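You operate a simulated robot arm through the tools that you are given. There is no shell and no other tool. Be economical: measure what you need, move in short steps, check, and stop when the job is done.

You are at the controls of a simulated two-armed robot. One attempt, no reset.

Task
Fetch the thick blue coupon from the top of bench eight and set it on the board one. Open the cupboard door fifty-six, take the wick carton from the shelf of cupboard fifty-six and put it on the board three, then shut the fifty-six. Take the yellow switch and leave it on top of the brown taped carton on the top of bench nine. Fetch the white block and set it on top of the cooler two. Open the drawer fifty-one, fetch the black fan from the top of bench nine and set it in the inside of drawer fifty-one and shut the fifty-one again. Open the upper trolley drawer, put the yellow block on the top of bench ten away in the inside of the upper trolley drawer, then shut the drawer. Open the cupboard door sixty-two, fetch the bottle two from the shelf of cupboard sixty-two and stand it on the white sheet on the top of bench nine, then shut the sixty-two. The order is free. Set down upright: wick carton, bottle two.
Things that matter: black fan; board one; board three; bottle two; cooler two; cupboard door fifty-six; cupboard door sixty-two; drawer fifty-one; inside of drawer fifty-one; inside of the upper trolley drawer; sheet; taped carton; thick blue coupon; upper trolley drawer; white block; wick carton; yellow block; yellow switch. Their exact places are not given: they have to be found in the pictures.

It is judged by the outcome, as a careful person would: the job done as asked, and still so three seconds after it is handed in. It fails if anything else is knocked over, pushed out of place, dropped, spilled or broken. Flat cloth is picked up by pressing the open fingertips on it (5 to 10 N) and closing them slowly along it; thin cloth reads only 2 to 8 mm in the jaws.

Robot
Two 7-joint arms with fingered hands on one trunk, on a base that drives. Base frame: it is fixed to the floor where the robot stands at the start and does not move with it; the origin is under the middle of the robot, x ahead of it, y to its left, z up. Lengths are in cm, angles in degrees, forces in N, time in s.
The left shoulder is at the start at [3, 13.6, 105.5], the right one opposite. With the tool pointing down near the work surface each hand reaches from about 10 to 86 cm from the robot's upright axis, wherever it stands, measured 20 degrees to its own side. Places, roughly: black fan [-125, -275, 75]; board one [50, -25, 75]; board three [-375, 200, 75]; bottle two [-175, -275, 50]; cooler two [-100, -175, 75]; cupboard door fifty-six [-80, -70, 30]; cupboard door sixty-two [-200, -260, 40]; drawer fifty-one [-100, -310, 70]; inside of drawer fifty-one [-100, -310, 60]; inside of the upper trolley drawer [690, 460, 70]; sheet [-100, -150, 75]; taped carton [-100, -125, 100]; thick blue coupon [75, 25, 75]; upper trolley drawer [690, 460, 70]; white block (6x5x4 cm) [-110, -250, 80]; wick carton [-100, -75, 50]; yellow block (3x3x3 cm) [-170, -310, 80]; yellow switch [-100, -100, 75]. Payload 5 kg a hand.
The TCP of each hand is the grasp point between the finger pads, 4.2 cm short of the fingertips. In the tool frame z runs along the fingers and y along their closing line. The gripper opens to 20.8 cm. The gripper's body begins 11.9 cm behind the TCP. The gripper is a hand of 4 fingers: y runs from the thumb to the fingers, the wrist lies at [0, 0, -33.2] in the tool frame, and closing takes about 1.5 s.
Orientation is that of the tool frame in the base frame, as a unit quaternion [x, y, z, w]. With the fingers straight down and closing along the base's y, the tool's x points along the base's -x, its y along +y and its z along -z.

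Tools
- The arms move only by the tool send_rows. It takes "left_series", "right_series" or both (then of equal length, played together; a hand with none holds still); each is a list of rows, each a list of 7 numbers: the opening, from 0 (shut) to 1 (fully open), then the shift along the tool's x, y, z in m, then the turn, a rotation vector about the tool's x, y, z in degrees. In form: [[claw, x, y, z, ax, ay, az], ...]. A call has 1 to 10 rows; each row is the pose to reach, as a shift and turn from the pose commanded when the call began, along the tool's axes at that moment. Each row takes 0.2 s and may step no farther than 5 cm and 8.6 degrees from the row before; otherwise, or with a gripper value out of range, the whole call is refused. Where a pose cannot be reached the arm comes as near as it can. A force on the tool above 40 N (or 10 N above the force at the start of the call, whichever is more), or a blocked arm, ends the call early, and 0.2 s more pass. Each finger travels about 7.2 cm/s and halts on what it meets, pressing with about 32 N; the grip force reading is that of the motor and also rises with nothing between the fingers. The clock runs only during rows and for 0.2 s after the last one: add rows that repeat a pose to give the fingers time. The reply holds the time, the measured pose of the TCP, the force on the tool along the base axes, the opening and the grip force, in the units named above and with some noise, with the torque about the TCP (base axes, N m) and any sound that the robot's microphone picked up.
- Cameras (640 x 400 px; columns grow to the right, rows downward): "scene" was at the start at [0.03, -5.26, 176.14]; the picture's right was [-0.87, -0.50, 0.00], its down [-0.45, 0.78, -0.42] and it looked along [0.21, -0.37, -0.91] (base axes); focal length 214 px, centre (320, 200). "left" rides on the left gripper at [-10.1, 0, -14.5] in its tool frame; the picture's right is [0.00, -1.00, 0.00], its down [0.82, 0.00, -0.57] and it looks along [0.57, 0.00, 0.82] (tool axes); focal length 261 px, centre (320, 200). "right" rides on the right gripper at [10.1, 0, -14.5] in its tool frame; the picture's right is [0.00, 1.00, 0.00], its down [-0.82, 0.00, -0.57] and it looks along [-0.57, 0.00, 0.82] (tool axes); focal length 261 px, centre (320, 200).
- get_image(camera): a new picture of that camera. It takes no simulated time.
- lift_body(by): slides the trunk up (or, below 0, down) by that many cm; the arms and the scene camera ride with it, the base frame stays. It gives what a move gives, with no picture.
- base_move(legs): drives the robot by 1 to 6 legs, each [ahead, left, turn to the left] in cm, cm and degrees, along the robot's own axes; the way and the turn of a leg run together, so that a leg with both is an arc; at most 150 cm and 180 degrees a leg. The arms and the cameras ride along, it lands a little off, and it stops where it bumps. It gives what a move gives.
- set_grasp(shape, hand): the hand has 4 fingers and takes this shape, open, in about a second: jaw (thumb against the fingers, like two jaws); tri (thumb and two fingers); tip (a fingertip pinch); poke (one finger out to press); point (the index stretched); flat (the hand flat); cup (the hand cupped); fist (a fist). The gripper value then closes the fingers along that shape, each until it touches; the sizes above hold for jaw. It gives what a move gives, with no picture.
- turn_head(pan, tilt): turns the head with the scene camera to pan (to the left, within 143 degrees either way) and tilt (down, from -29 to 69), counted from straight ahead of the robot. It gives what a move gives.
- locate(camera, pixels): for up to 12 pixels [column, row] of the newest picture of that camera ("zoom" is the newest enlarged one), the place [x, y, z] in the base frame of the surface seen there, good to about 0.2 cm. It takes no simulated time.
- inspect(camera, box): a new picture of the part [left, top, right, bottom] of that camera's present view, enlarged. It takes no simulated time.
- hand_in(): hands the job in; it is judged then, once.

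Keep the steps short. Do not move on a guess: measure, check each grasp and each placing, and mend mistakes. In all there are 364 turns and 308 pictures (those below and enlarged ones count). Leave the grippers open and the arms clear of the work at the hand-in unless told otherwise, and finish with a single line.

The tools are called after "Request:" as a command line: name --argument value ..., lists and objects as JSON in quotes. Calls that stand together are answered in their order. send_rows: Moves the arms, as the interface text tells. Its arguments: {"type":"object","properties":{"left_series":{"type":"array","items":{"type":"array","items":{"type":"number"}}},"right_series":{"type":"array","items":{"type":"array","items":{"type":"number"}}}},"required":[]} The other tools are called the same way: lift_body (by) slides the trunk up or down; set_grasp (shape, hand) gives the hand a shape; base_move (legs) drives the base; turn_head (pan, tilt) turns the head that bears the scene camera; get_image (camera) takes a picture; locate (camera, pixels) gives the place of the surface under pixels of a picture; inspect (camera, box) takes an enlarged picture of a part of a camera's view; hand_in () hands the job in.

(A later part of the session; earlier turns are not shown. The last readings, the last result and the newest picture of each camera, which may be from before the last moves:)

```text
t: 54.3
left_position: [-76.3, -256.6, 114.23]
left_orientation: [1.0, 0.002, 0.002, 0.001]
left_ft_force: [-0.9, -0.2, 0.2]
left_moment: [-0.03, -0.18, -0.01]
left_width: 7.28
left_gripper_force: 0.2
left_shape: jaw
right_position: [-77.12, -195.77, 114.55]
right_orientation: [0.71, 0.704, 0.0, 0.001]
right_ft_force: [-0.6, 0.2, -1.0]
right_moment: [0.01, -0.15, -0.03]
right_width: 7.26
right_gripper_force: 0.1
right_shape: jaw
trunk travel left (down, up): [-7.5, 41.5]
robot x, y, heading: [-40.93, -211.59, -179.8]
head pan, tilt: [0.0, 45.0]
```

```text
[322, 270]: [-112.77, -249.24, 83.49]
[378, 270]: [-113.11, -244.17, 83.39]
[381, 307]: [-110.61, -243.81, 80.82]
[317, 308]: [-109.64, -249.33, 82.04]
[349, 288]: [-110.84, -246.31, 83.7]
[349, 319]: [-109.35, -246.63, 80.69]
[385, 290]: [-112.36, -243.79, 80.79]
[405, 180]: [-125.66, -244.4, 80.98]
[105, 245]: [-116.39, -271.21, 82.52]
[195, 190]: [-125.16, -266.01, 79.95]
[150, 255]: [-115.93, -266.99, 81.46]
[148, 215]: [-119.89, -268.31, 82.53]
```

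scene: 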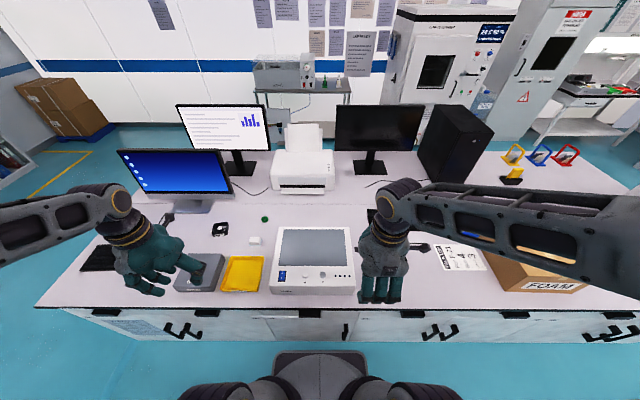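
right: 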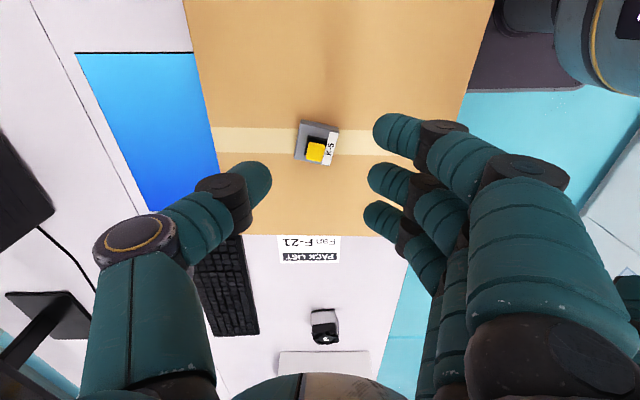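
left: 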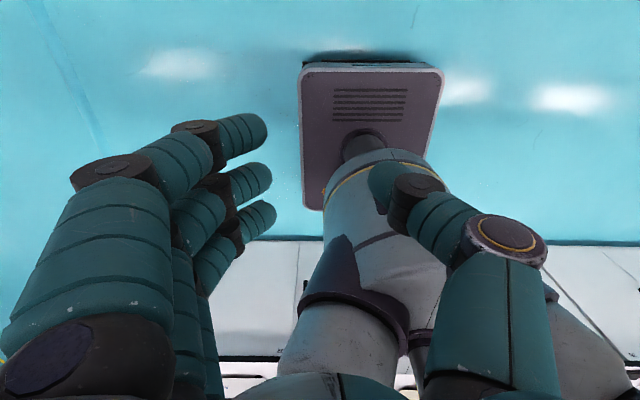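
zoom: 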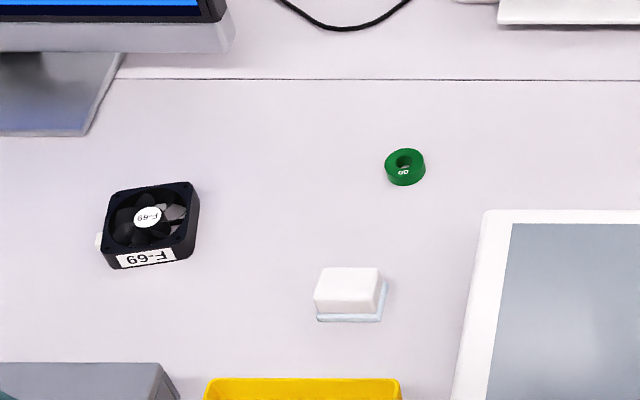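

Request:
send_rows --left_series '[[0.35, -0.0388, -0.0112, 0.018, 0, 0, 0], [0.35, -0.0776, -0.0224, 0.036, 0, 0, 0], [0.4, -0.1164, -0.0336, 0.054, 0, 0, 0], [0.45, -0.1552, -0.0448, 0.072, 0, 0, 0], [0.45, -0.194, -0.056, 0.09, 0, 0, 0], [0.45, -0.2328, -0.0672, 0.108, 0, 0, 0], [0.45, -0.2716, -0.0784, 0.126, 0, 0, 0], [0.45, -0.31, -0.09, 0.144, 0, 0, 0], [0.45, -0.349, -0.101, 0.162, 0, 0, 0], [0.45, -0.349, -0.101, 0.162, 0, 0, 0]]'

Request:
get_image --camera "left"

```text
t: 56.5
left_position: [-111.2, -246.6, 98.02]
left_orientation: [1.0, 0.003, 0.0, -0.001]
left_ft_force: [1.7, 0.4, 0.4]
left_moment: [0.0, 0.08, -0.03]
left_width: 9.29
left_gripper_force: 0.0
left_shape: jaw
right_position: [-76.87, -195.71, 114.66]
right_orientation: [0.709, 0.705, 0.001, 0.0]
right_ft_force: [1.1, 0.6, 0.7]
right_moment: [0.0, 0.11, 0.0]
right_width: 7.24
right_gripper_force: 0.2
right_shape: jaw
trunk travel left (down, up): [-7.5, 41.5]
robot x, y, heading: [-41.11, -212.23, -179.9]
head pan, tilt: [0.0, 45.0]
```

```text
274 pictures are left
```

left: 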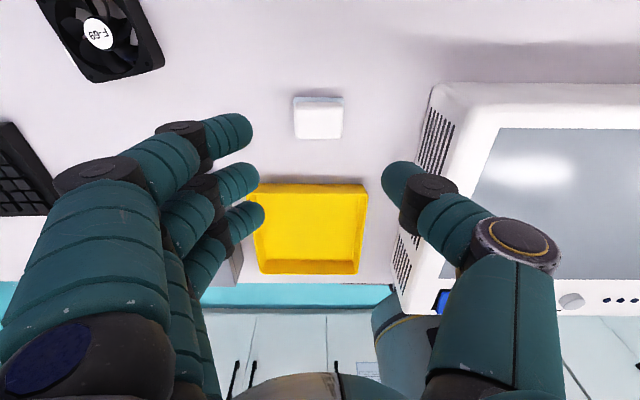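

Request:
locate --camera "left" --pixels '[[434, 92], [405, 285], [400, 200], [293, 100], [343, 100], [342, 137], [296, 137], [318, 115], [318, 97]]'

Request:
inspect --camera "left" --box '[270, 80, 370, 150]'

```text
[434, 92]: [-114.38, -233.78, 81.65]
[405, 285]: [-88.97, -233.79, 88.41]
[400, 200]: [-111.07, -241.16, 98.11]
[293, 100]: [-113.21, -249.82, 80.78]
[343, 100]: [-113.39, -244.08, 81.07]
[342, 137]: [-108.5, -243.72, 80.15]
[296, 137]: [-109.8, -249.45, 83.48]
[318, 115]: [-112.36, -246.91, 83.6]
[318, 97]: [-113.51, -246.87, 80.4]
```

```text
5.71 times, centred on (320, 115) of left
```

zoom: 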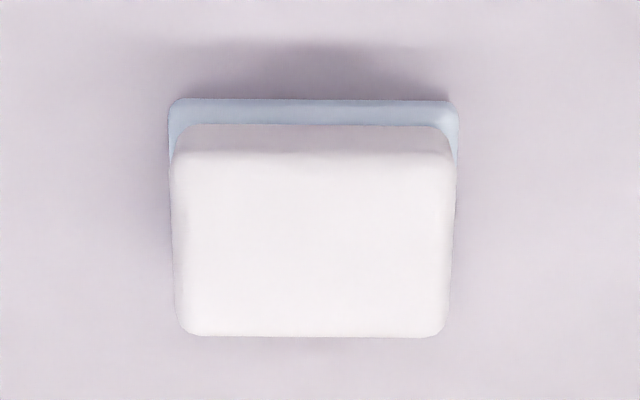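

Descend to TCP z≈85 and close.

Request:
send_rows --left_series '[[0.45, 0, 0, 0.04, 0, 0, 0], [0.45, 0, 0, 0.08, 0, 0, 0], [0.45, 0, 0, 0.11, 0, 0, 0], [0.45, 0, 0, 0.129, 0, 0, 0], [0.45, 0, 0, 0.129, 0, 0, 0], [0.3, 0, 0, 0.129, 0, 0, 0], [0.15, 0, 0, 0.129, 0, 0, 0], [0, 0, 0, 0.129, 0, 0, 0], [0, 0, 0, 0.129, 0, 0, 0], [0, 0, 0, 0.129, 0, 0, 0]]'

Request:
get_image --camera "left"

```text
t: 58.7
left_position: [-111.01, -246.44, 85.13]
left_orientation: [1.0, 0.003, 0.001, 0.0]
left_ft_force: [0.1, 2.2, 5.8]
left_moment: [-0.12, -0.04, 0.0]
left_width: 2.49
left_gripper_force: 31.6
left_shape: jaw
right_position: [-76.88, -195.7, 114.5]
right_orientation: [0.71, 0.704, 0.0, 0.001]
right_ft_force: [0.1, 0.3, -0.2]
right_moment: [-0.01, 0.02, 0.03]
right_width: 7.23
right_gripper_force: 0.0
right_shape: jaw
trunk travel left (down, up): [-7.5, 41.5]
robot x, y, heading: [-40.75, -211.9, -179.8]
head pan, tilt: [0.0, 45.0]
```

```text
272 pictures are left
```

left: 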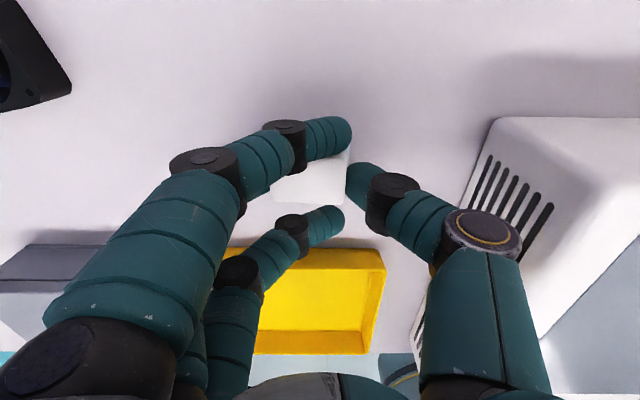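

The middle finger and thumb hold the block, the outer fingers closed past its sides. Lift gently and check.

Request:
send_rows --left_series '[[0, 0, 0, -0.02, 0, 0, 0], [0, 0, 0, -0.05, 0, 0, 0], [0, 0, 0, -0.09, 0, 0, 0], [0, 0, 0, -0.13, 0, 0, 0]]'

Request:
get_image --camera "left"

Request:
inspect --camera "scene" --box '[200, 180, 320, 260]'

```text
t: 59.7
left_position: [-110.87, -246.56, 98.25]
left_orientation: [1.0, 0.002, 0.001, 0.0]
left_ft_force: [1.0, -0.1, -0.2]
left_moment: [-0.02, 0.11, 0.03]
left_width: 2.42
left_gripper_force: 31.9
left_shape: jaw
right_position: [-76.92, -195.53, 114.74]
right_orientation: [0.71, 0.704, 0.0, 0.0]
right_ft_force: [0.6, 0.6, -0.3]
right_moment: [-0.06, 0.03, -0.02]
right_width: 7.28
right_gripper_force: 0.1
right_shape: jaw
trunk travel left (down, up): [-7.5, 41.5]
robot x, y, heading: [-40.66, -211.63, -179.7]
head pan, tilt: [0.0, 45.0]
```

```text
271 pictures are left
```

left: 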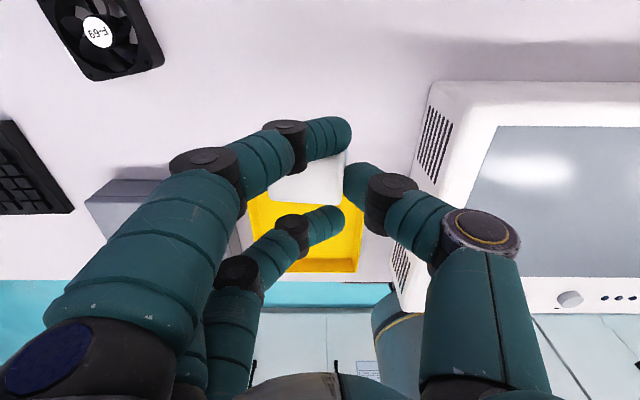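

```text
5.00 times, centred on (260, 220) of scene
```

zoom: 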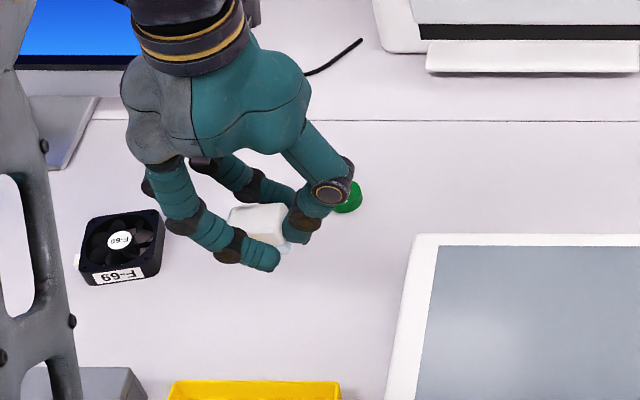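

The block came up with its base. Retract up, then drive right toward the cooler.

Request:
send_rows --left_series '[[0, 0.02, 0, -0.04, 0, 0, 0], [0, 0.04, 0, -0.08, 0, 0, 0], [0, 0.07, 0.01, -0.11, 0, 0, 0], [0, 0.11, 0.01, -0.13, 0, 0, 0], [0, 0.15, 0.01, -0.15, 0, 0, 0], [0, 0.2, 0.01, -0.16, 0, 0, 0]]'

Request:
base_move --legs '[[-10, 0, 0], [0, -54, 0]]'

Request:
get_image --camera "scene"

Request:
get_image --camera "left"

```text
refused: row 6 steps farther than a row can; nothing moved
```

```text
t: 63.6
left_position: [-101.43, -192.66, 98.26]
left_orientation: [1.0, 0.002, 0.001, 0.0]
left_ft_force: [0.8, 1.4, -0.3]
left_moment: [-0.15, 0.0, -0.03]
left_width: 2.43
left_gripper_force: 31.7
left_shape: jaw
right_position: [-67.04, -141.77, 114.6]
right_orientation: [0.709, 0.705, 0.001, 0.001]
right_ft_force: [-0.5, 1.7, -0.3]
right_moment: [-0.07, -0.03, 0.01]
right_width: 7.23
right_gripper_force: 0.2
right_shape: jaw
trunk travel left (down, up): [-7.5, 41.5]
robot x, y, heading: [-31.15, -158.25, -179.9]
head pan, tilt: [0.0, 45.0]
```

```text
269 pictures are left
```

scene: 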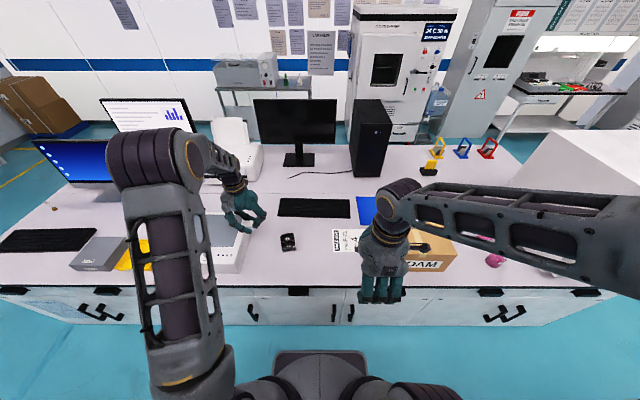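

```text
268 pictures are left
```

left: 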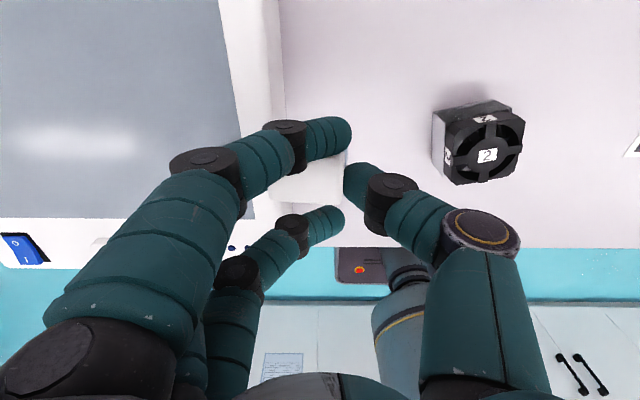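

The rows were refused but the drive was luckily clear. The cooler with "2" is at (487,155) in the left picture; measure it.

Request:
locate --camera "left" --pixels '[[487, 157], [447, 120], [515, 115], [522, 170], [460, 182], [437, 115], [510, 105], [315, 195], [320, 175]]'

Request:
inspect --camera "scene" --box '[200, 170, 340, 270]'

```text
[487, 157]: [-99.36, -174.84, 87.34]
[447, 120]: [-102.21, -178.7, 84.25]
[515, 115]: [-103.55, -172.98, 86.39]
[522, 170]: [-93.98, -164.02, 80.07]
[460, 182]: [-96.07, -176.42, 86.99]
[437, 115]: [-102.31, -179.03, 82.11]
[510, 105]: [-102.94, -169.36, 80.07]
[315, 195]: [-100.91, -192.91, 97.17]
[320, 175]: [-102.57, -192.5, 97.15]
```

```text
4.00 times, centred on (270, 220) of scene
```

zoom: 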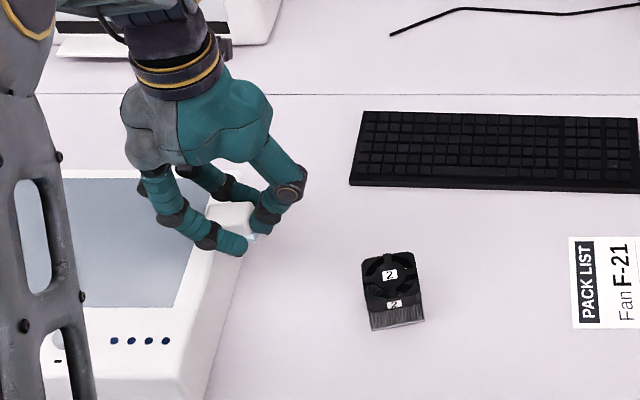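

Request:
locate --camera "zoom" --pixels '[[390, 274], [366, 260], [412, 254], [423, 296], [370, 304], [395, 303], [398, 322], [600, 280], [575, 242], [580, 325], [636, 240]]'

```text
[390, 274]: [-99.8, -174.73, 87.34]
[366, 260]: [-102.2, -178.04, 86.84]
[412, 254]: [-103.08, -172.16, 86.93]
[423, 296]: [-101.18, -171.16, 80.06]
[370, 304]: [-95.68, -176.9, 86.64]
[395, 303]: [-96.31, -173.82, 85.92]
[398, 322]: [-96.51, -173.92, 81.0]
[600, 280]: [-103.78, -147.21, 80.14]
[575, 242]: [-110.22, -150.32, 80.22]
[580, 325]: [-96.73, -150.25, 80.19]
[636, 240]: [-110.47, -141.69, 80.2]
```

Cooler top: centre (-99.4,-174.7), z 87.3. Held block bottom is TCP−5.2. Raise 6 cm and move over it.

Request:
send_rows --left_series '[[0, 0, 0, -0.03, 0, 0, 0], [0, 0, 0, -0.06, 0, 0, 0], [0, 0.005, -0.045, -0.06, 0, 0, 0], [0, 0.01, -0.09, -0.06, 0, 0, 0], [0, 0.015, -0.135, -0.06, 0, 0, 0], [0, 0.02, -0.18, -0.06, 0, 0, 0], [0, 0.02, -0.18, -0.06, 0, 0, 0]]'

Request:
get_image --camera "left"

```text
t: 65.2
left_position: [-99.41, -174.75, 104.08]
left_orientation: [1.0, 0.003, 0.0, 0.0]
left_ft_force: [0.3, -0.3, -1.3]
left_moment: [0.11, -0.02, 0.02]
left_width: 2.44
left_gripper_force: 31.7
left_shape: jaw
right_position: [-67.25, -141.94, 114.63]
right_orientation: [0.709, 0.705, -0.001, 0.0]
right_ft_force: [0.3, -0.8, 0.4]
right_moment: [0.09, -0.03, 0.0]
right_width: 7.26
right_gripper_force: 0.1
right_shape: jaw
trunk travel left (down, up): [-7.5, 41.5]
robot x, y, heading: [-30.53, -157.98, -179.7]
head pan, tilt: [0.0, 45.0]
```

```text
266 pictures are left
```

left: 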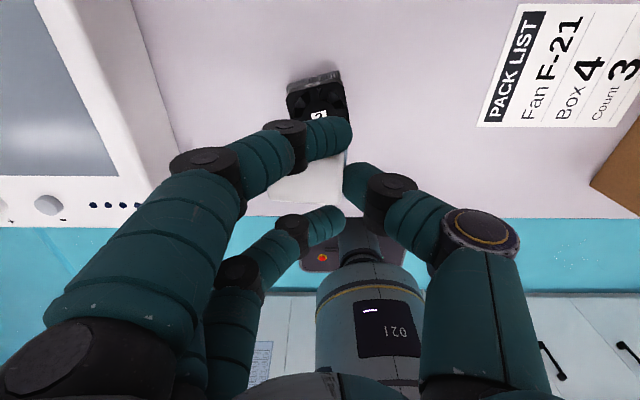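

Request:
locate --camera "left" --pixels '[[340, 158], [275, 198], [340, 198], [310, 180]]'

Request:
send_rows --left_series '[[0, 0, 0, 0.04, 0, 0, 0], [0, 0, 0, 0.075, 0, 0, 0], [0, 0, 0, 0.1, 0, 0, 0], [0, 0, 0, 0.112, 0, 0, 0], [0, 0, 0, 0.112, 0, 0, 0]]'

Request:
get_image --camera "left"

Request:
inspect --camera "scene" --box '[230, 170, 350, 260]'

```text
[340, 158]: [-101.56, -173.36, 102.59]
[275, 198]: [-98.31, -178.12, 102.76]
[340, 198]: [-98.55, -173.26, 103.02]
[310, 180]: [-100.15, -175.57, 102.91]
```

```text
t: 66.4
left_position: [-99.51, -174.76, 92.97]
left_orientation: [1.0, 0.002, 0.0, 0.0]
left_ft_force: [-0.1, 0.2, -0.5]
left_moment: [-0.01, -0.02, -0.03]
left_width: 2.45
left_gripper_force: 31.8
left_shape: jaw
right_position: [-67.17, -141.82, 114.6]
right_orientation: [0.709, 0.705, 0.0, -0.002]
right_ft_force: [-0.2, 1.0, -0.1]
right_moment: [0.01, 0.01, 0.02]
right_width: 7.24
right_gripper_force: 0.0
right_shape: jaw
trunk travel left (down, up): [-7.5, 41.5]
robot x, y, heading: [-30.79, -157.59, -179.8]
head pan, tilt: [0.0, 45.0]
```

```text
265 pictures are left
```

left: 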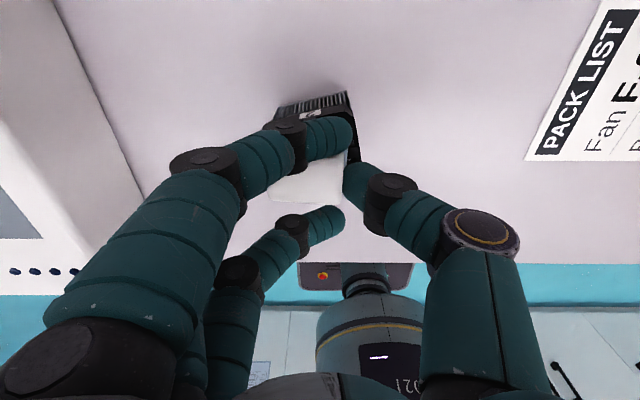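

```text
4.44 times, centred on (290, 215) of scene
```

zoom: 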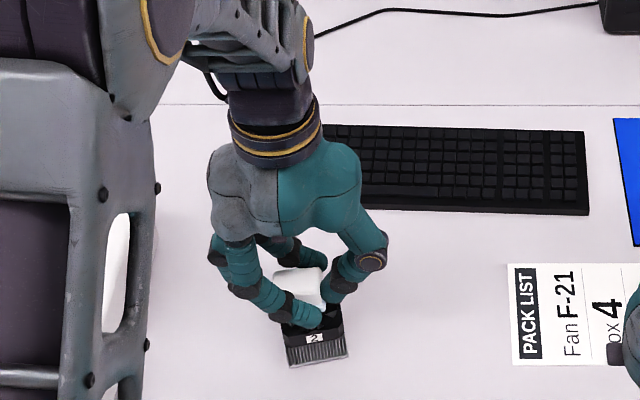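

Block is ~0.9 cm off centre; shift by that, go down until contact and release.

Request:
send_rows --left_series '[[0, 0.008, -0.008, 0, 0, 0, 0], [0, 0.008, -0.008, 0.004, 0, 0, 0], [0, 0.008, -0.008, 0.006, 0, 0, 0], [0, 0.008, -0.008, 0.006, 0, 0, 0]]'

Request:
inspect --camera "scene" --box '[260, 200, 320, 250]'

```text
t: 67.4
left_position: [-98.59, -173.89, 92.42]
left_orientation: [1.0, 0.001, 0.0, 0.0]
left_ft_force: [-0.3, 0.0, 0.6]
left_moment: [0.03, -0.04, -0.01]
left_width: 2.45
left_gripper_force: 32.2
left_shape: jaw
right_position: [-67.2, -141.94, 114.49]
right_orientation: [0.71, 0.705, 0.001, 0.0]
right_ft_force: [-0.3, -0.7, 0.7]
right_moment: [0.05, -0.01, 0.01]
right_width: 7.26
right_gripper_force: 0.0
right_shape: jaw
trunk travel left (down, up): [-7.5, 41.5]
robot x, y, heading: [-31.31, -158.41, -179.7]
head pan, tilt: [0.0, 45.0]
```

```text
8.00 times, centred on (290, 225) of scene
```

zoom: 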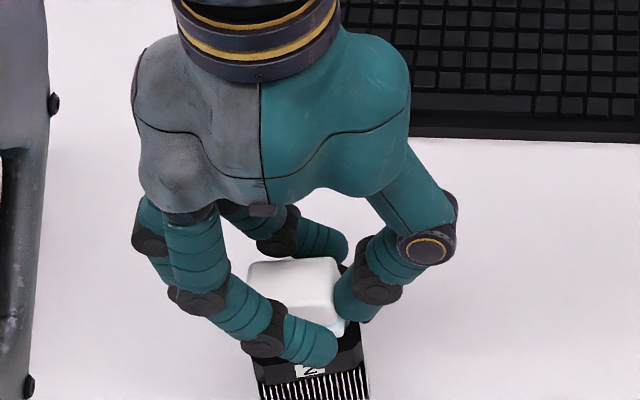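

Request:
send_rows --left_series '[[0, 0, 0, 0.003, 0, 0, 0], [0, 0, 0, 0.003, 0, 0, 0], [0.1, 0, 0, 0.003, 0, 0, 0], [0.2, 0, 0, 0.003, 0, 0, 0], [0.35, 0, 0, 0.003, 0, 0, 0], [0.45, 0, 0, 0.003, 0, 0, 0], [0.45, 0, 0, 0.003, 0, 0, 0], [0.45, 0, 0, -0.03, 0, 0, 0], [0.45, 0, 0, -0.07, 0, 0, 0], [0.45, 0, 0, -0.11, 0, 0, 0]]'

Request:
get_image --camera "left"

Request:
inspect --camera "scene" --box '[230, 190, 350, 260]'

```text
t: 69.6
left_position: [-98.52, -173.89, 103.45]
left_orientation: [1.0, 0.002, 0.0, 0.0]
left_ft_force: [0.5, -0.3, 0.0]
left_moment: [-0.01, 0.14, -0.02]
left_width: 9.25
left_gripper_force: 0.0
left_shape: jaw
right_position: [-67.01, -141.77, 114.59]
right_orientation: [0.71, 0.704, 0.0, 0.0]
right_ft_force: [0.5, 0.3, 0.4]
right_moment: [0.01, 0.05, 0.01]
right_width: 7.25
right_gripper_force: 0.1
right_shape: jaw
trunk travel left (down, up): [-7.5, 41.5]
robot x, y, heading: [-31.26, -157.81, -179.9]
head pan, tilt: [0.0, 45.0]
```

```text
262 pictures are left
```

left: 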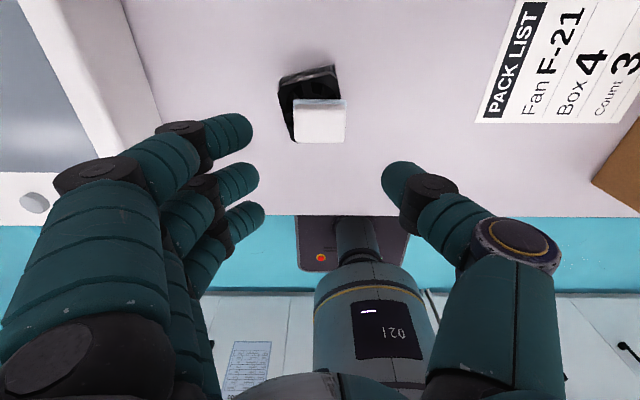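

```text
5.33 times, centred on (290, 225) of scene
```

zoom: 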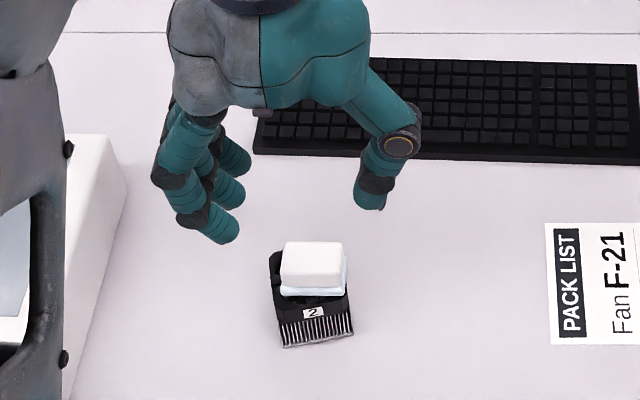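

Block rests on cooler two. Retract the left hand before driving.

Request:
send_rows --left_series '[[0.45, 0, 0.005, -0.03, 0, 0, 0], [0.45, 0.02, 0.01, -0.06, 0, 0, 0], [0.4, 0.05, 0.015, -0.08, 0, 0, 0], [0.35, 0.08, 0.02, -0.1, 0, 0, 0], [0.35, 0.12, 0.025, -0.11, 0, 0, 0], [0.35, 0.16, 0.03, -0.11, 0, 0, 0], [0.35, 0.2, 0.035, -0.11, 0, 0, 0], [0.35, 0.24, 0.04, -0.11, 0, 0, 0], [0.35, 0.27, 0.045, -0.11, 0, 0, 0]]'

```text
t: 71.6
left_position: [-71.73, -178.31, 114.44]
left_orientation: [1.0, 0.002, -0.001, 0.001]
left_ft_force: [-0.3, 0.1, 0.6]
left_moment: [0.03, 0.09, 0.02]
left_width: 7.32
left_gripper_force: 0.1
left_shape: jaw
right_position: [-67.1, -141.92, 114.73]
right_orientation: [0.71, 0.704, 0.0, 0.0]
right_ft_force: [0.5, 0.0, 0.1]
right_moment: [0.05, 0.08, 0.0]
right_width: 7.25
right_gripper_force: 0.1
right_shape: jaw
trunk travel left (down, up): [-7.5, 41.5]
robot x, y, heading: [-31.24, -157.99, -179.9]
head pan, tilt: [0.0, 45.0]
```

Request:
base_move --legs '[[-14, 0, 0], [0, 115, 0]]'

Request:
turn_head --pan 10 --tilt 50

Request:
get_image --camera "scene"

```text
t: 78.3
left_position: [-58.42, -291.04, 114.36]
left_orientation: [1.0, -0.008, 0.0, 0.0]
left_ft_force: [0.6, -0.6, 0.2]
left_moment: [0.05, 0.0, -0.02]
left_width: 7.32
left_gripper_force: 0.1
left_shape: jaw
right_position: [-53.14, -254.78, 114.63]
right_orientation: [0.716, 0.698, -0.001, 0.0]
right_ft_force: [-0.4, -0.9, -0.4]
right_moment: [0.03, 0.01, -0.03]
right_width: 7.25
right_gripper_force: 0.1
right_shape: jaw
trunk travel left (down, up): [-7.5, 41.5]
robot x, y, heading: [-17.63, -271.54, 179.2]
head pan, tilt: [0.0, 45.0]
```

```text
t: 79.0
left_position: [-58.42, -291.05, 114.48]
left_orientation: [1.0, -0.008, 0.0, 0.0]
left_ft_force: [-0.8, 0.9, -0.3]
left_moment: [0.04, -0.02, 0.0]
left_width: 7.32
left_gripper_force: 0.1
left_shape: jaw
right_position: [-53.24, -254.71, 114.63]
right_orientation: [0.716, 0.698, -0.001, 0.0]
right_ft_force: [-0.4, -0.1, 1.4]
right_moment: [0.0, 0.01, 0.0]
right_width: 7.25
right_gripper_force: 0.1
right_shape: jaw
trunk travel left (down, up): [-7.5, 41.5]
robot x, y, heading: [-17.36, -271.58, 179.0]
head pan, tilt: [10.0, 50.0]
```

```text
260 pictures are left
```

scene: 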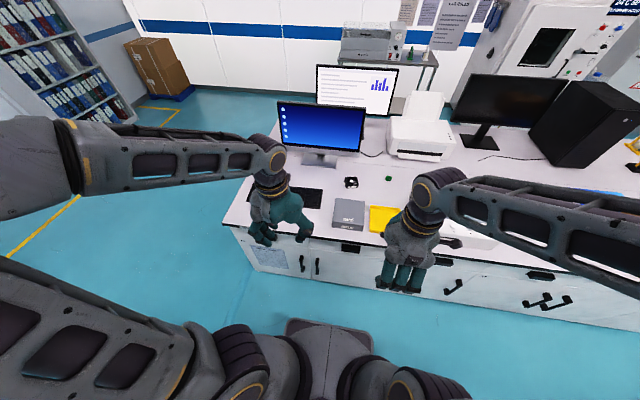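

Request:
inspect --camera "scene" --box '[220, 170, 420, 295]'

Request:
locate --camera "scene" --pixels '[[350, 246], [303, 265], [318, 265], [222, 224], [225, 270], [440, 263], [285, 244], [255, 262]]'

```text
3.20 times, centred on (320, 232) of scene
```

zoom: 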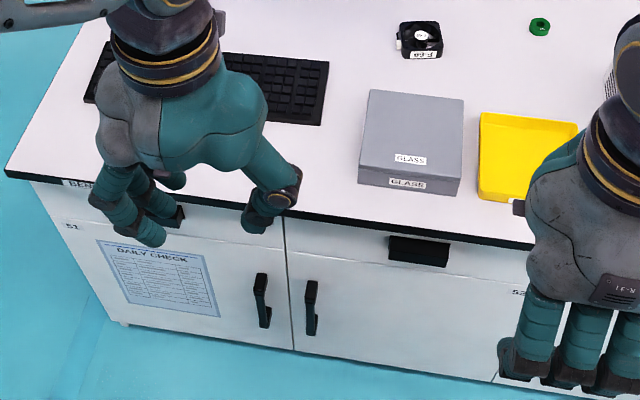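

```text
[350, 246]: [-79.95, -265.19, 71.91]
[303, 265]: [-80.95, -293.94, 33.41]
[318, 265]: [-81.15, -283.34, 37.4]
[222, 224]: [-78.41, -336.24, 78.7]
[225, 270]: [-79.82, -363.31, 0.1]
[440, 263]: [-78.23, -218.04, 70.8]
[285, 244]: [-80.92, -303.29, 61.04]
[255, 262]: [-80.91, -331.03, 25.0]
```

The leftmost unit bears "51". The left hand hides its pull; draw the hand back.

Request:
send_rows --left_series '[[0.35, 0.04, 0.04, 0, 0, 0, 0], [0.35, 0.07, 0.08, 0, 0, 0, 0], [0.35, 0.09, 0.12, 0, 0, 0, 0], [0.35, 0.1, 0.16, 0, 0, 0, 0], [0.35, 0.1, 0.2, 0, 0, 0, 0], [0.35, 0.1, 0.24, 0, 0, 0, 0]]'

Request:
inspect --camera "scene" --box '[200, 190, 360, 295]'

```text
refused: row 1 steps farther than a row can; nothing moved
```

```text
3.81 times, centred on (280, 242) of scene
```

zoom: 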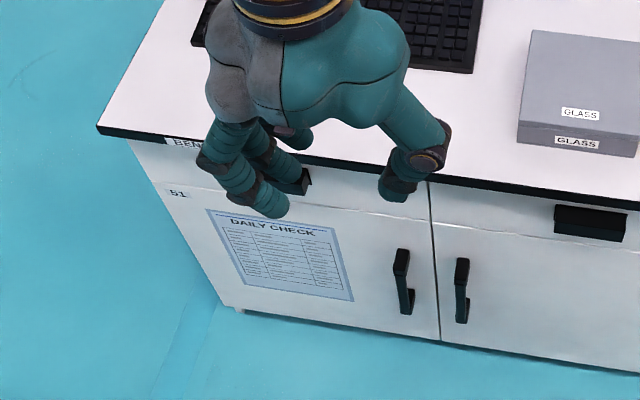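

Request:
send_rows --left_series '[[0.35, 0.035, 0.03, 0, 0, 0, 0], [0.35, 0.065, 0.06, 0, 0, 0, 0], [0.35, 0.09, 0.1, 0, 0, 0, 0], [0.35, 0.1, 0.14, 0, 0, 0, 0], [0.35, 0.1, 0.18, 0, 0, 0, 0], [0.35, 0.1, 0.22, 0, 0, 0, 0]]'

Request:
inspect --camera "scene" --box '[200, 190, 360, 295]'

```text
t: 80.4
left_position: [-48.56, -313.31, 114.43]
left_orientation: [1.0, -0.008, 0.001, 0.001]
left_ft_force: [-0.7, -0.8, 0.5]
left_moment: [0.08, -0.05, 0.02]
left_width: 7.31
left_gripper_force: 0.1
left_shape: jaw
right_position: [-53.19, -254.76, 114.59]
right_orientation: [0.716, 0.698, 0.0, 0.0]
right_ft_force: [-0.5, 0.2, -0.4]
right_moment: [0.03, -0.05, 0.0]
right_width: 7.27
right_gripper_force: 0.1
right_shape: jaw
trunk travel left (down, up): [-7.5, 41.5]
robot x, y, heading: [-17.39, -271.62, 179.3]
head pan, tilt: [10.0, 50.0]
```

```text
3.81 times, centred on (280, 242) of scene
```

zoom: 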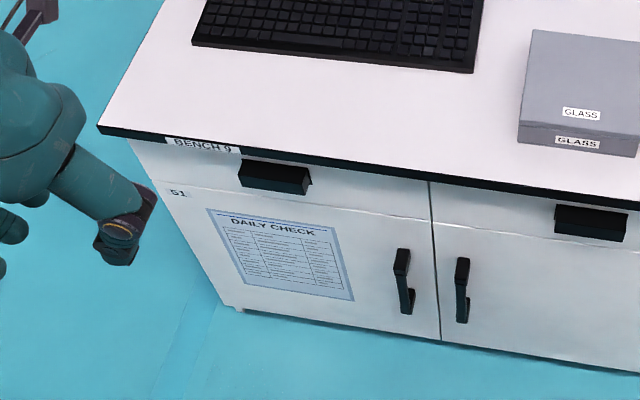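

Request:
locate --camera "zoom" --pixels '[[243, 165], [308, 178], [305, 192], [241, 183], [275, 172], [275, 187], [185, 165], [177, 193], [150, 180], [430, 200], [430, 218], [590, 225]]'

Request:
inspect --camera "scene" --box '[230, 218, 300, 262]'

```text
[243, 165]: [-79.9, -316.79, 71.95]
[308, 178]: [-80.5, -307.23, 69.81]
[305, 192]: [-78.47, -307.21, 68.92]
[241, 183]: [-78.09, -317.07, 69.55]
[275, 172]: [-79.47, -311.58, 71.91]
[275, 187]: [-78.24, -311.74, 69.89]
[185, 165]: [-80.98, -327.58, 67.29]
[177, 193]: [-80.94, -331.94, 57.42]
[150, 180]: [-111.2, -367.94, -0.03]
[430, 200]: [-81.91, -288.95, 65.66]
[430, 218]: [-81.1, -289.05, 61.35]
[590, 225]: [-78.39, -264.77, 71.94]
```

```text
9.09 times, centred on (265, 240) of scene
```

zoom: 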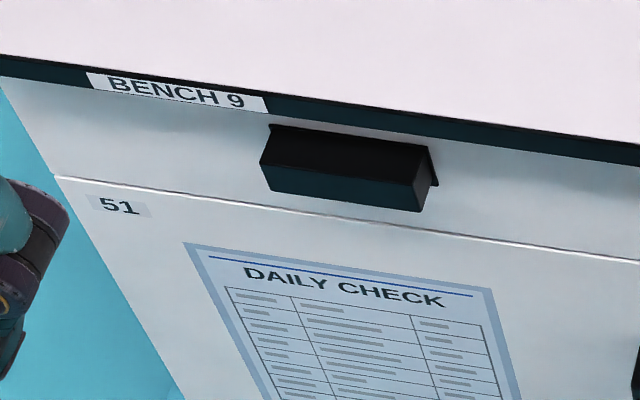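

The drawer's pull is a cup, y −317…−307, z 68–72, x to −78. I'd like to know how much free floor is behind me, so I look back.

Request:
turn_head --pan 143 --tilt 35

Request:
get_image --camera "scene"

Request:
turn_head --pan 75 --tilt 35

Request:
get_image --camera "scene"

```text
t: 82.6
left_position: [-48.62, -313.25, 114.37]
left_orientation: [1.0, -0.008, -0.001, 0.0]
left_ft_force: [0.2, -0.3, 0.4]
left_moment: [-0.02, 0.02, 0.01]
left_width: 7.29
left_gripper_force: 0.0
left_shape: jaw
right_position: [-53.15, -254.7, 114.55]
right_orientation: [0.716, 0.698, 0.0, 0.0]
right_ft_force: [-0.5, 0.3, 0.0]
right_moment: [0.01, -0.04, 0.03]
right_width: 7.26
right_gripper_force: 0.1
right_shape: jaw
trunk travel left (down, up): [-7.5, 41.5]
robot x, y, heading: [-17.37, -271.79, 179.3]
head pan, tilt: [143.0, 35.0]
```

```text
255 pictures are left
```

scene: 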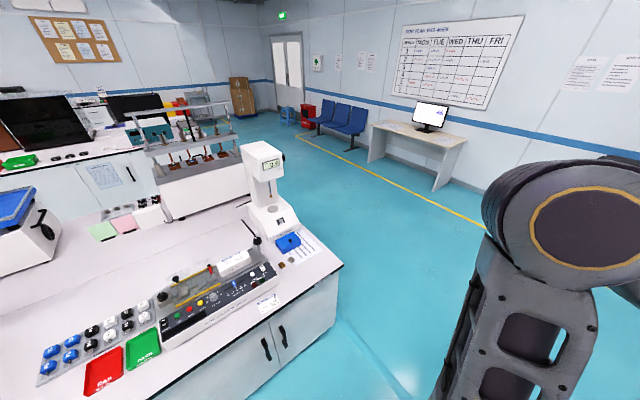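

```text
t: 84.0
left_position: [-48.6, -313.35, 114.45]
left_orientation: [1.0, -0.007, 0.001, 0.0]
left_ft_force: [-0.6, -0.1, -0.5]
left_moment: [0.02, -0.01, -0.02]
left_width: 7.33
left_gripper_force: 0.0
left_shape: jaw
right_position: [-53.21, -254.59, 114.59]
right_orientation: [0.717, 0.697, 0.0, 0.0]
right_ft_force: [0.3, 0.2, 0.0]
right_moment: [-0.01, -0.01, 0.02]
right_width: 7.26
right_gripper_force: 0.0
right_shape: jaw
trunk travel left (down, up): [-7.5, 41.5]
robot x, y, heading: [-17.59, -271.3, 179.2]
head pan, tilt: [75.0, 35.0]
```

```text
254 pictures are left
```

scene: 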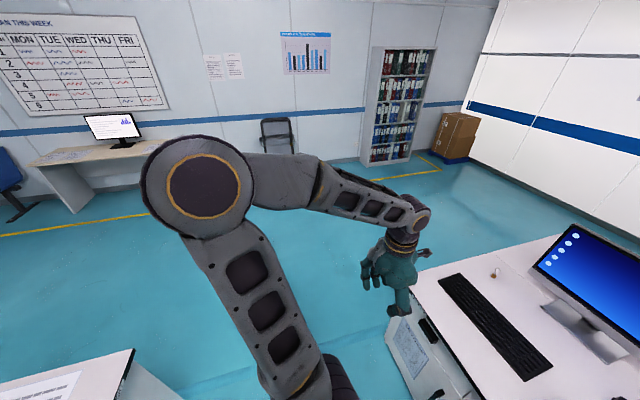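

Floor is free. I back up and slide left, so the drawer pull is ahead of the left hand.

Request:
base_move --legs '[[-20, 0, 0], [0, 20, 0.8]]'

Request:
turn_head --pan 10 --tilt 50

```text
t: 86.8
left_position: [-28.0, -334.06, 114.31]
left_orientation: [1.0, -0.001, 0.0, -0.001]
left_ft_force: [0.7, -0.5, -0.8]
left_moment: [0.18, -0.01, -0.02]
left_width: 7.34
left_gripper_force: 0.1
left_shape: jaw
right_position: [-33.3, -275.56, 114.65]
right_orientation: [0.712, 0.702, 0.0, -0.001]
right_ft_force: [0.3, -1.4, 1.1]
right_moment: [0.2, 0.02, 0.02]
right_width: 7.25
right_gripper_force: 0.1
right_shape: jaw
trunk travel left (down, up): [-7.5, 41.5]
robot x, y, heading: [2.35, -291.6, 180.2]
head pan, tilt: [75.0, 35.0]
```

```text
t: 88.1
left_position: [-27.94, -334.12, 114.48]
left_orientation: [1.0, -0.001, 0.0, 0.001]
left_ft_force: [0.8, 0.6, -0.1]
left_moment: [0.03, -0.01, 0.02]
left_width: 7.32
left_gripper_force: 0.2
left_shape: jaw
right_position: [-33.27, -275.47, 114.6]
right_orientation: [0.711, 0.703, 0.0, 0.0]
right_ft_force: [0.2, -0.3, 0.2]
right_moment: [0.03, -0.01, -0.01]
right_width: 7.25
right_gripper_force: 0.1
right_shape: jaw
trunk travel left (down, up): [-7.5, 41.5]
robot x, y, heading: [2.71, -291.66, 179.9]
head pan, tilt: [10.0, 50.0]
```

Now rotate the left hand to point at the drawer front (−85° about its y) while moving to (−62,−320,90).

Request:
send_rows --left_series '[[0.35, -0.034, -0.014, 0.024, 0, -8.5, 0], [0.35, -0.068, -0.028, 0.048, 0, -17, 0], [0.4, -0.102, -0.042, 0.072, 0, -25.5, 0], [0.45, -0.136, -0.056, 0.096, 0, -34, 0], [0.5, -0.17, -0.07, 0.12, 0, -42.5, 0], [0.55, -0.204, -0.084, 0.144, 0, -51, 0], [0.6, -0.238, -0.098, 0.168, 0, -59.5, 0], [0.65, -0.272, -0.112, 0.192, 0, -68, 0], [0.7, -0.306, -0.126, 0.216, 0, -76.5, 0], [0.7, -0.34, -0.14, 0.24, 0, -85, 0]]'

Request:
get_image --camera "scene"

Request:
get_image --camera "left"

```text
t: 90.5
left_position: [-63.25, -322.0, 94.37]
left_orientation: [0.717, -0.002, -0.696, 0.017]
left_ft_force: [1.5, 0.5, -0.1]
left_moment: [0.01, 0.02, 0.15]
left_width: 14.55
left_gripper_force: 0.0
left_shape: jaw
left hand out of reach, approached as far as the arm can: row 3, 4, 5, 6, 7, 8
right_position: [-33.17, -275.41, 114.6]
right_orientation: [0.711, 0.703, 0.0, 0.0]
right_ft_force: [0.9, -0.1, -0.1]
right_moment: [0.0, 0.13, 0.06]
right_width: 7.24
right_gripper_force: 0.1
right_shape: jaw
trunk travel left (down, up): [-7.5, 41.5]
robot x, y, heading: [2.61, -291.89, 180.1]
head pan, tilt: [10.0, 50.0]
stopped in row 10 (left hand): the arm was blocked; the commanded pose is now the measured one
```

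```text
253 pictures are left
```

scene: 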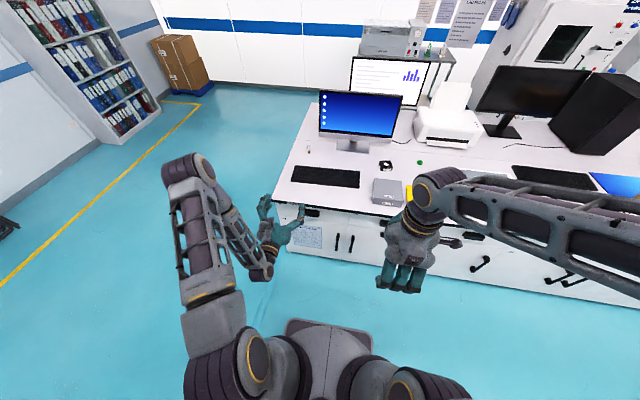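

```text
252 pictures are left
```

left: 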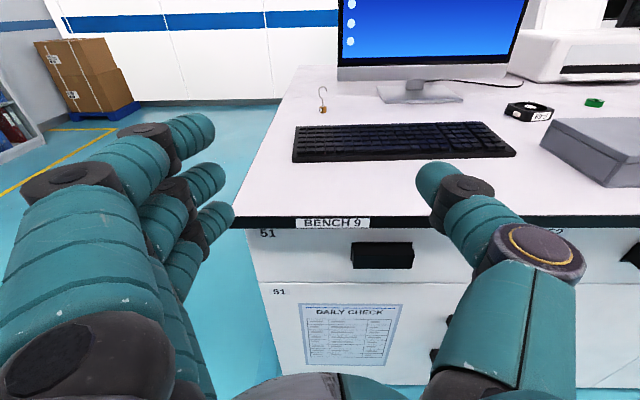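

The drawer carries its own "51" label. I lower the hand to the pull's height, in front of it.

Request:
send_rows --left_series '[[0.7, 0.04, -0.0165, 0.008, 0, 0, 0], [0.7, 0.08, -0.033, 0.016, 0, -0.5, 0], [0.7, 0.12, -0.0495, 0.024, 0, -1, 0], [0.7, 0.16, -0.066, 0.032, 0, -1.5, 0], [0.7, 0.2, -0.0825, 0.04, 0, -1.6, 0], [0.7, 0.242, -0.099, 0.047, 0, -1.6, 0], [0.7, 0.242, -0.099, 0.047, 0, -1.6, 0]]'

Request:
get_image --camera "left"

```text
t: 92.1
left_position: [-67.57, -312.82, 69.56]
left_orientation: [0.708, -0.002, -0.706, 0.017]
left_ft_force: [-0.8, -0.3, 0.1]
left_moment: [0.0, -0.02, 0.03]
left_width: 14.52
left_gripper_force: 0.1
left_shape: jaw
right_position: [-33.26, -275.4, 114.72]
right_orientation: [0.711, 0.703, 0.001, 0.0]
right_ft_force: [0.1, -0.1, 0.5]
right_moment: [0.02, 0.04, 0.01]
right_width: 7.24
right_gripper_force: 0.2
right_shape: jaw
trunk travel left (down, up): [-7.5, 41.5]
robot x, y, heading: [2.7, -291.93, 180.1]
head pan, tilt: [10.0, 50.0]
```

```text
251 pictures are left
```

left: 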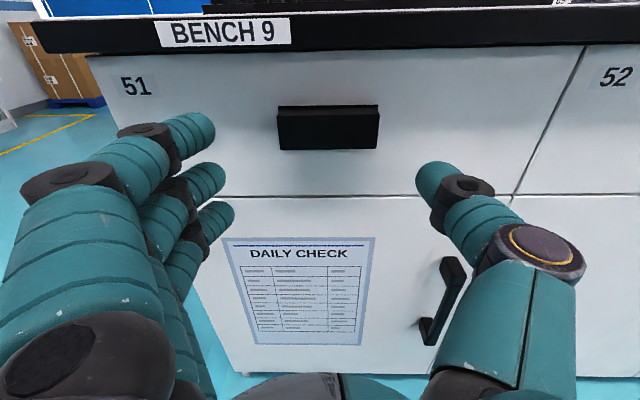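

Pull centred at col 328. Advance 8.8 cm and close on its ends.

Request:
send_rows --left_series '[[0.7, 0, 0, 0.03, 0, 0, 0], [0.7, 0, 0.0, 0.06, 0, 0, 0], [0.7, 0, 0.0, 0.08, 0, 0, 0], [0.7, 0, 0.0, 0.088, 0, 0, 0], [0.55, 0, 0, 0.088, 0, 0, 0], [0.4, 0, 0, 0.088, 0, 0, 0], [0.3, 0, 0, 0.088, 0, 0, 0], [0.3, 0, 0, 0.088, 0, 0, 0], [0.3, 0, 0, 0.088, 0, 0, 0]]'

Request:
get_image --camera "left"

```text
t: 94.1
left_position: [-76.42, -313.24, 69.47]
left_orientation: [0.708, -0.001, -0.706, 0.017]
left_ft_force: [-0.6, 0.6, -0.4]
left_moment: [-0.04, 0.02, -0.04]
left_width: 6.8
left_gripper_force: 0.2
left_shape: jaw
right_position: [-33.28, -275.6, 114.58]
right_orientation: [0.712, 0.703, 0.001, 0.0]
right_ft_force: [-0.4, 0.2, 0.9]
right_moment: [0.04, 0.0, 0.0]
right_width: 7.25
right_gripper_force: 0.1
right_shape: jaw
trunk travel left (down, up): [-7.5, 41.5]
robot x, y, heading: [2.36, -291.6, 180.3]
head pan, tilt: [10.0, 50.0]
```

```text
250 pictures are left
```

left: 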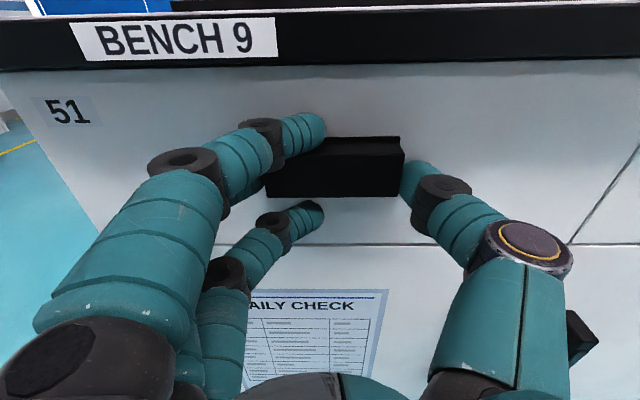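

Middle finger and thumb sit at the ends. Close fully to grip.

Request:
send_rows --left_series '[[0.1, 0, 0, 0, 0, 0, 0], [0.0, 0, 0, 0, 0, 0, 0], [0, 0, 0, 0, 0, 0, 0], [0, 0, 0, 0, 0, 0, 0], [0, 0, 0, 0, 0, 0, 0]]'

Request:
get_image --camera "left"

```text
t: 95.3
left_position: [-76.29, -312.85, 69.53]
left_orientation: [0.709, -0.003, -0.705, 0.015]
left_ft_force: [-5.9, 24.7, -0.8]
left_moment: [0.05, -0.03, -0.43]
left_width: 5.85
left_gripper_force: 32.2
left_shape: jaw
right_position: [-33.36, -275.42, 114.51]
right_orientation: [0.712, 0.702, -0.001, 0.0]
right_ft_force: [0.9, 0.9, -0.3]
right_moment: [0.01, 0.0, -0.05]
right_width: 7.23
right_gripper_force: 0.1
right_shape: jaw
trunk travel left (down, up): [-7.5, 41.5]
robot x, y, heading: [2.29, -291.74, 179.9]
head pan, tilt: [10.0, 50.0]
```

```text
249 pictures are left
```

left: 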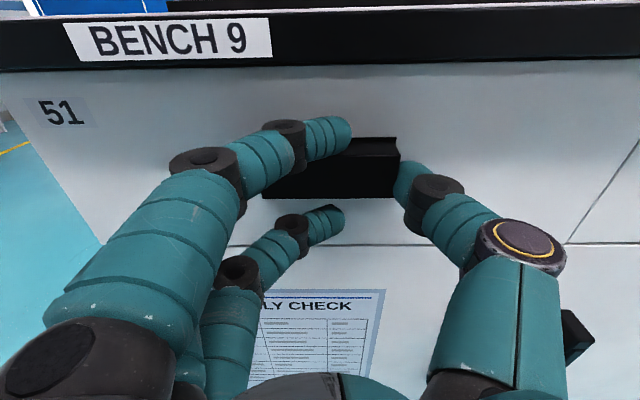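

A 25 N sideways force shows only the thumb presses. I shift 1 cm toward +y to centre, then pull a bit.

Request:
send_rows --left_series '[[0, 0, -0.005, 0, 0, 0, 0], [0, 0, -0.01, 0, 0, 0, 0], [0, 0, -0.01, 0, 0, 0, 0]]'

```text
t: 96.1
left_position: [-76.28, -312.2, 69.43]
left_orientation: [0.708, -0.002, -0.706, 0.017]
left_ft_force: [-5.3, 4.3, 2.2]
left_moment: [0.14, 0.07, -0.25]
left_width: 5.47
left_gripper_force: 32.0
left_shape: jaw
right_position: [-33.38, -275.44, 114.63]
right_orientation: [0.712, 0.702, 0.0, 0.0]
right_ft_force: [0.3, 0.3, 0.5]
right_moment: [-0.03, 0.0, 0.0]
right_width: 7.24
right_gripper_force: 0.1
right_shape: jaw
trunk travel left (down, up): [-7.5, 41.5]
robot x, y, heading: [2.68, -291.54, 180.0]
head pan, tilt: [10.0, 50.0]
```

Request:
send_rows --left_series '[[0, 0, 0, -0.01, 0, 0, 0], [0, 0, 0, -0.025, 0, 0, 0], [0, 0, 0, -0.04, 0, 0, 0], [0, 0, 0, -0.06, 0, 0, 0]]'

Request:
get_image --camera "left"

```text
t: 97.1
left_position: [-70.13, -312.07, 69.5]
left_orientation: [0.708, -0.002, -0.706, 0.017]
left_ft_force: [2.4, 1.8, 4.1]
left_moment: [0.1, 0.16, -0.67]
left_width: 5.34
left_gripper_force: 32.2
left_shape: jaw
right_position: [-33.29, -275.38, 114.62]
right_orientation: [0.711, 0.703, -0.001, 0.0]
right_ft_force: [0.0, -0.3, -0.7]
right_moment: [-0.01, 0.03, 0.01]
right_width: 7.22
right_gripper_force: 0.0
right_shape: jaw
trunk travel left (down, up): [-7.5, 41.5]
robot x, y, heading: [2.86, -291.61, 179.9]
head pan, tilt: [10.0, 50.0]
```

```text
248 pictures are left
```

left: 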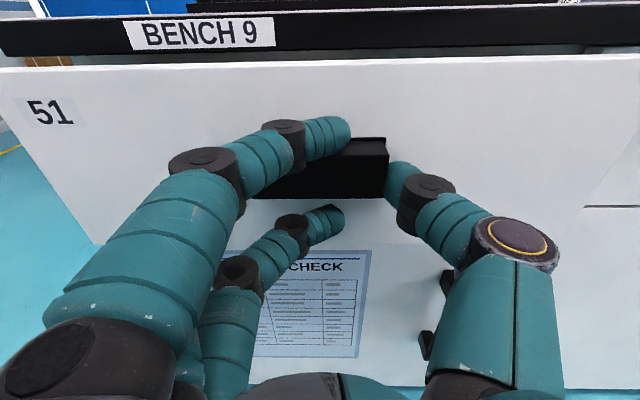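

It opens. Pull 6 cm more with the arm, in slow steps.

Request:
send_rows --left_series '[[0, 0, 0, -0.02, 0, 0, 0], [0, 0, 0, -0.04, 0, 0, 0], [0, 0, 0, -0.06, 0, 0, 0], [0, 0, 0, -0.08, 0, 0, 0]]'

Request:
base_move --legs '[[-10, 0, 0]]'

Request:
get_image --camera "left"

Request:
get_image --camera "scene"

```text
t: 98.1
left_position: [-62.22, -311.86, 69.41]
left_orientation: [0.709, -0.002, -0.705, 0.017]
left_ft_force: [1.5, -2.7, -0.2]
left_moment: [-0.12, -0.01, -0.66]
left_width: 5.25
left_gripper_force: 32.0
left_shape: jaw
right_position: [-33.34, -275.47, 114.56]
right_orientation: [0.711, 0.703, 0.0, 0.0]
right_ft_force: [0.4, 1.0, -0.6]
right_moment: [0.03, 0.03, 0.01]
right_width: 7.27
right_gripper_force: 0.0
right_shape: jaw
trunk travel left (down, up): [-7.5, 41.5]
robot x, y, heading: [2.8, -291.62, 180.2]
head pan, tilt: [10.0, 50.0]
```

```text
t: 99.3
left_position: [-52.13, -311.75, 69.43]
left_orientation: [0.709, -0.003, -0.705, 0.016]
left_ft_force: [1.6, -1.0, -5.1]
left_moment: [-0.06, -0.09, -0.16]
left_width: 5.23
left_gripper_force: 31.7
left_shape: jaw
right_position: [-23.26, -275.44, 114.6]
right_orientation: [0.712, 0.703, -0.001, -0.001]
right_ft_force: [1.5, -0.1, 0.0]
right_moment: [0.0, 0.19, 0.01]
right_width: 7.26
right_gripper_force: 0.1
right_shape: jaw
trunk travel left (down, up): [-7.5, 41.5]
robot x, y, heading: [12.57, -291.56, 179.7]
head pan, tilt: [10.0, 50.0]
```

```text
247 pictures are left
```

left: 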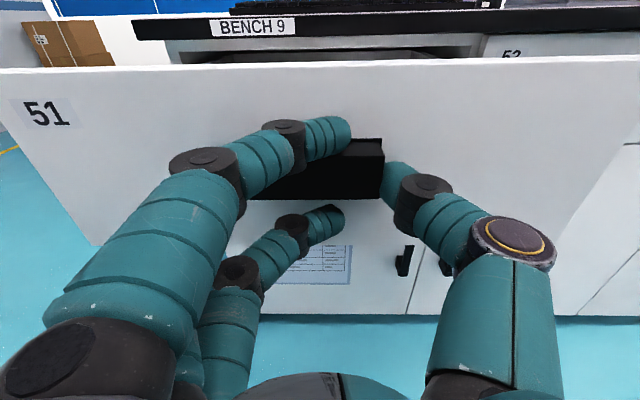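

```text
246 pictures are left
```

scene: 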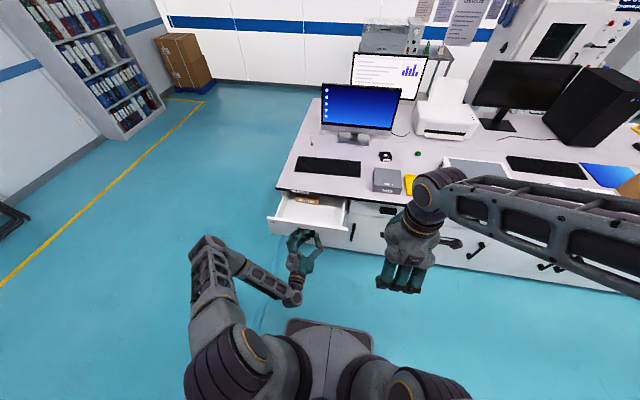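

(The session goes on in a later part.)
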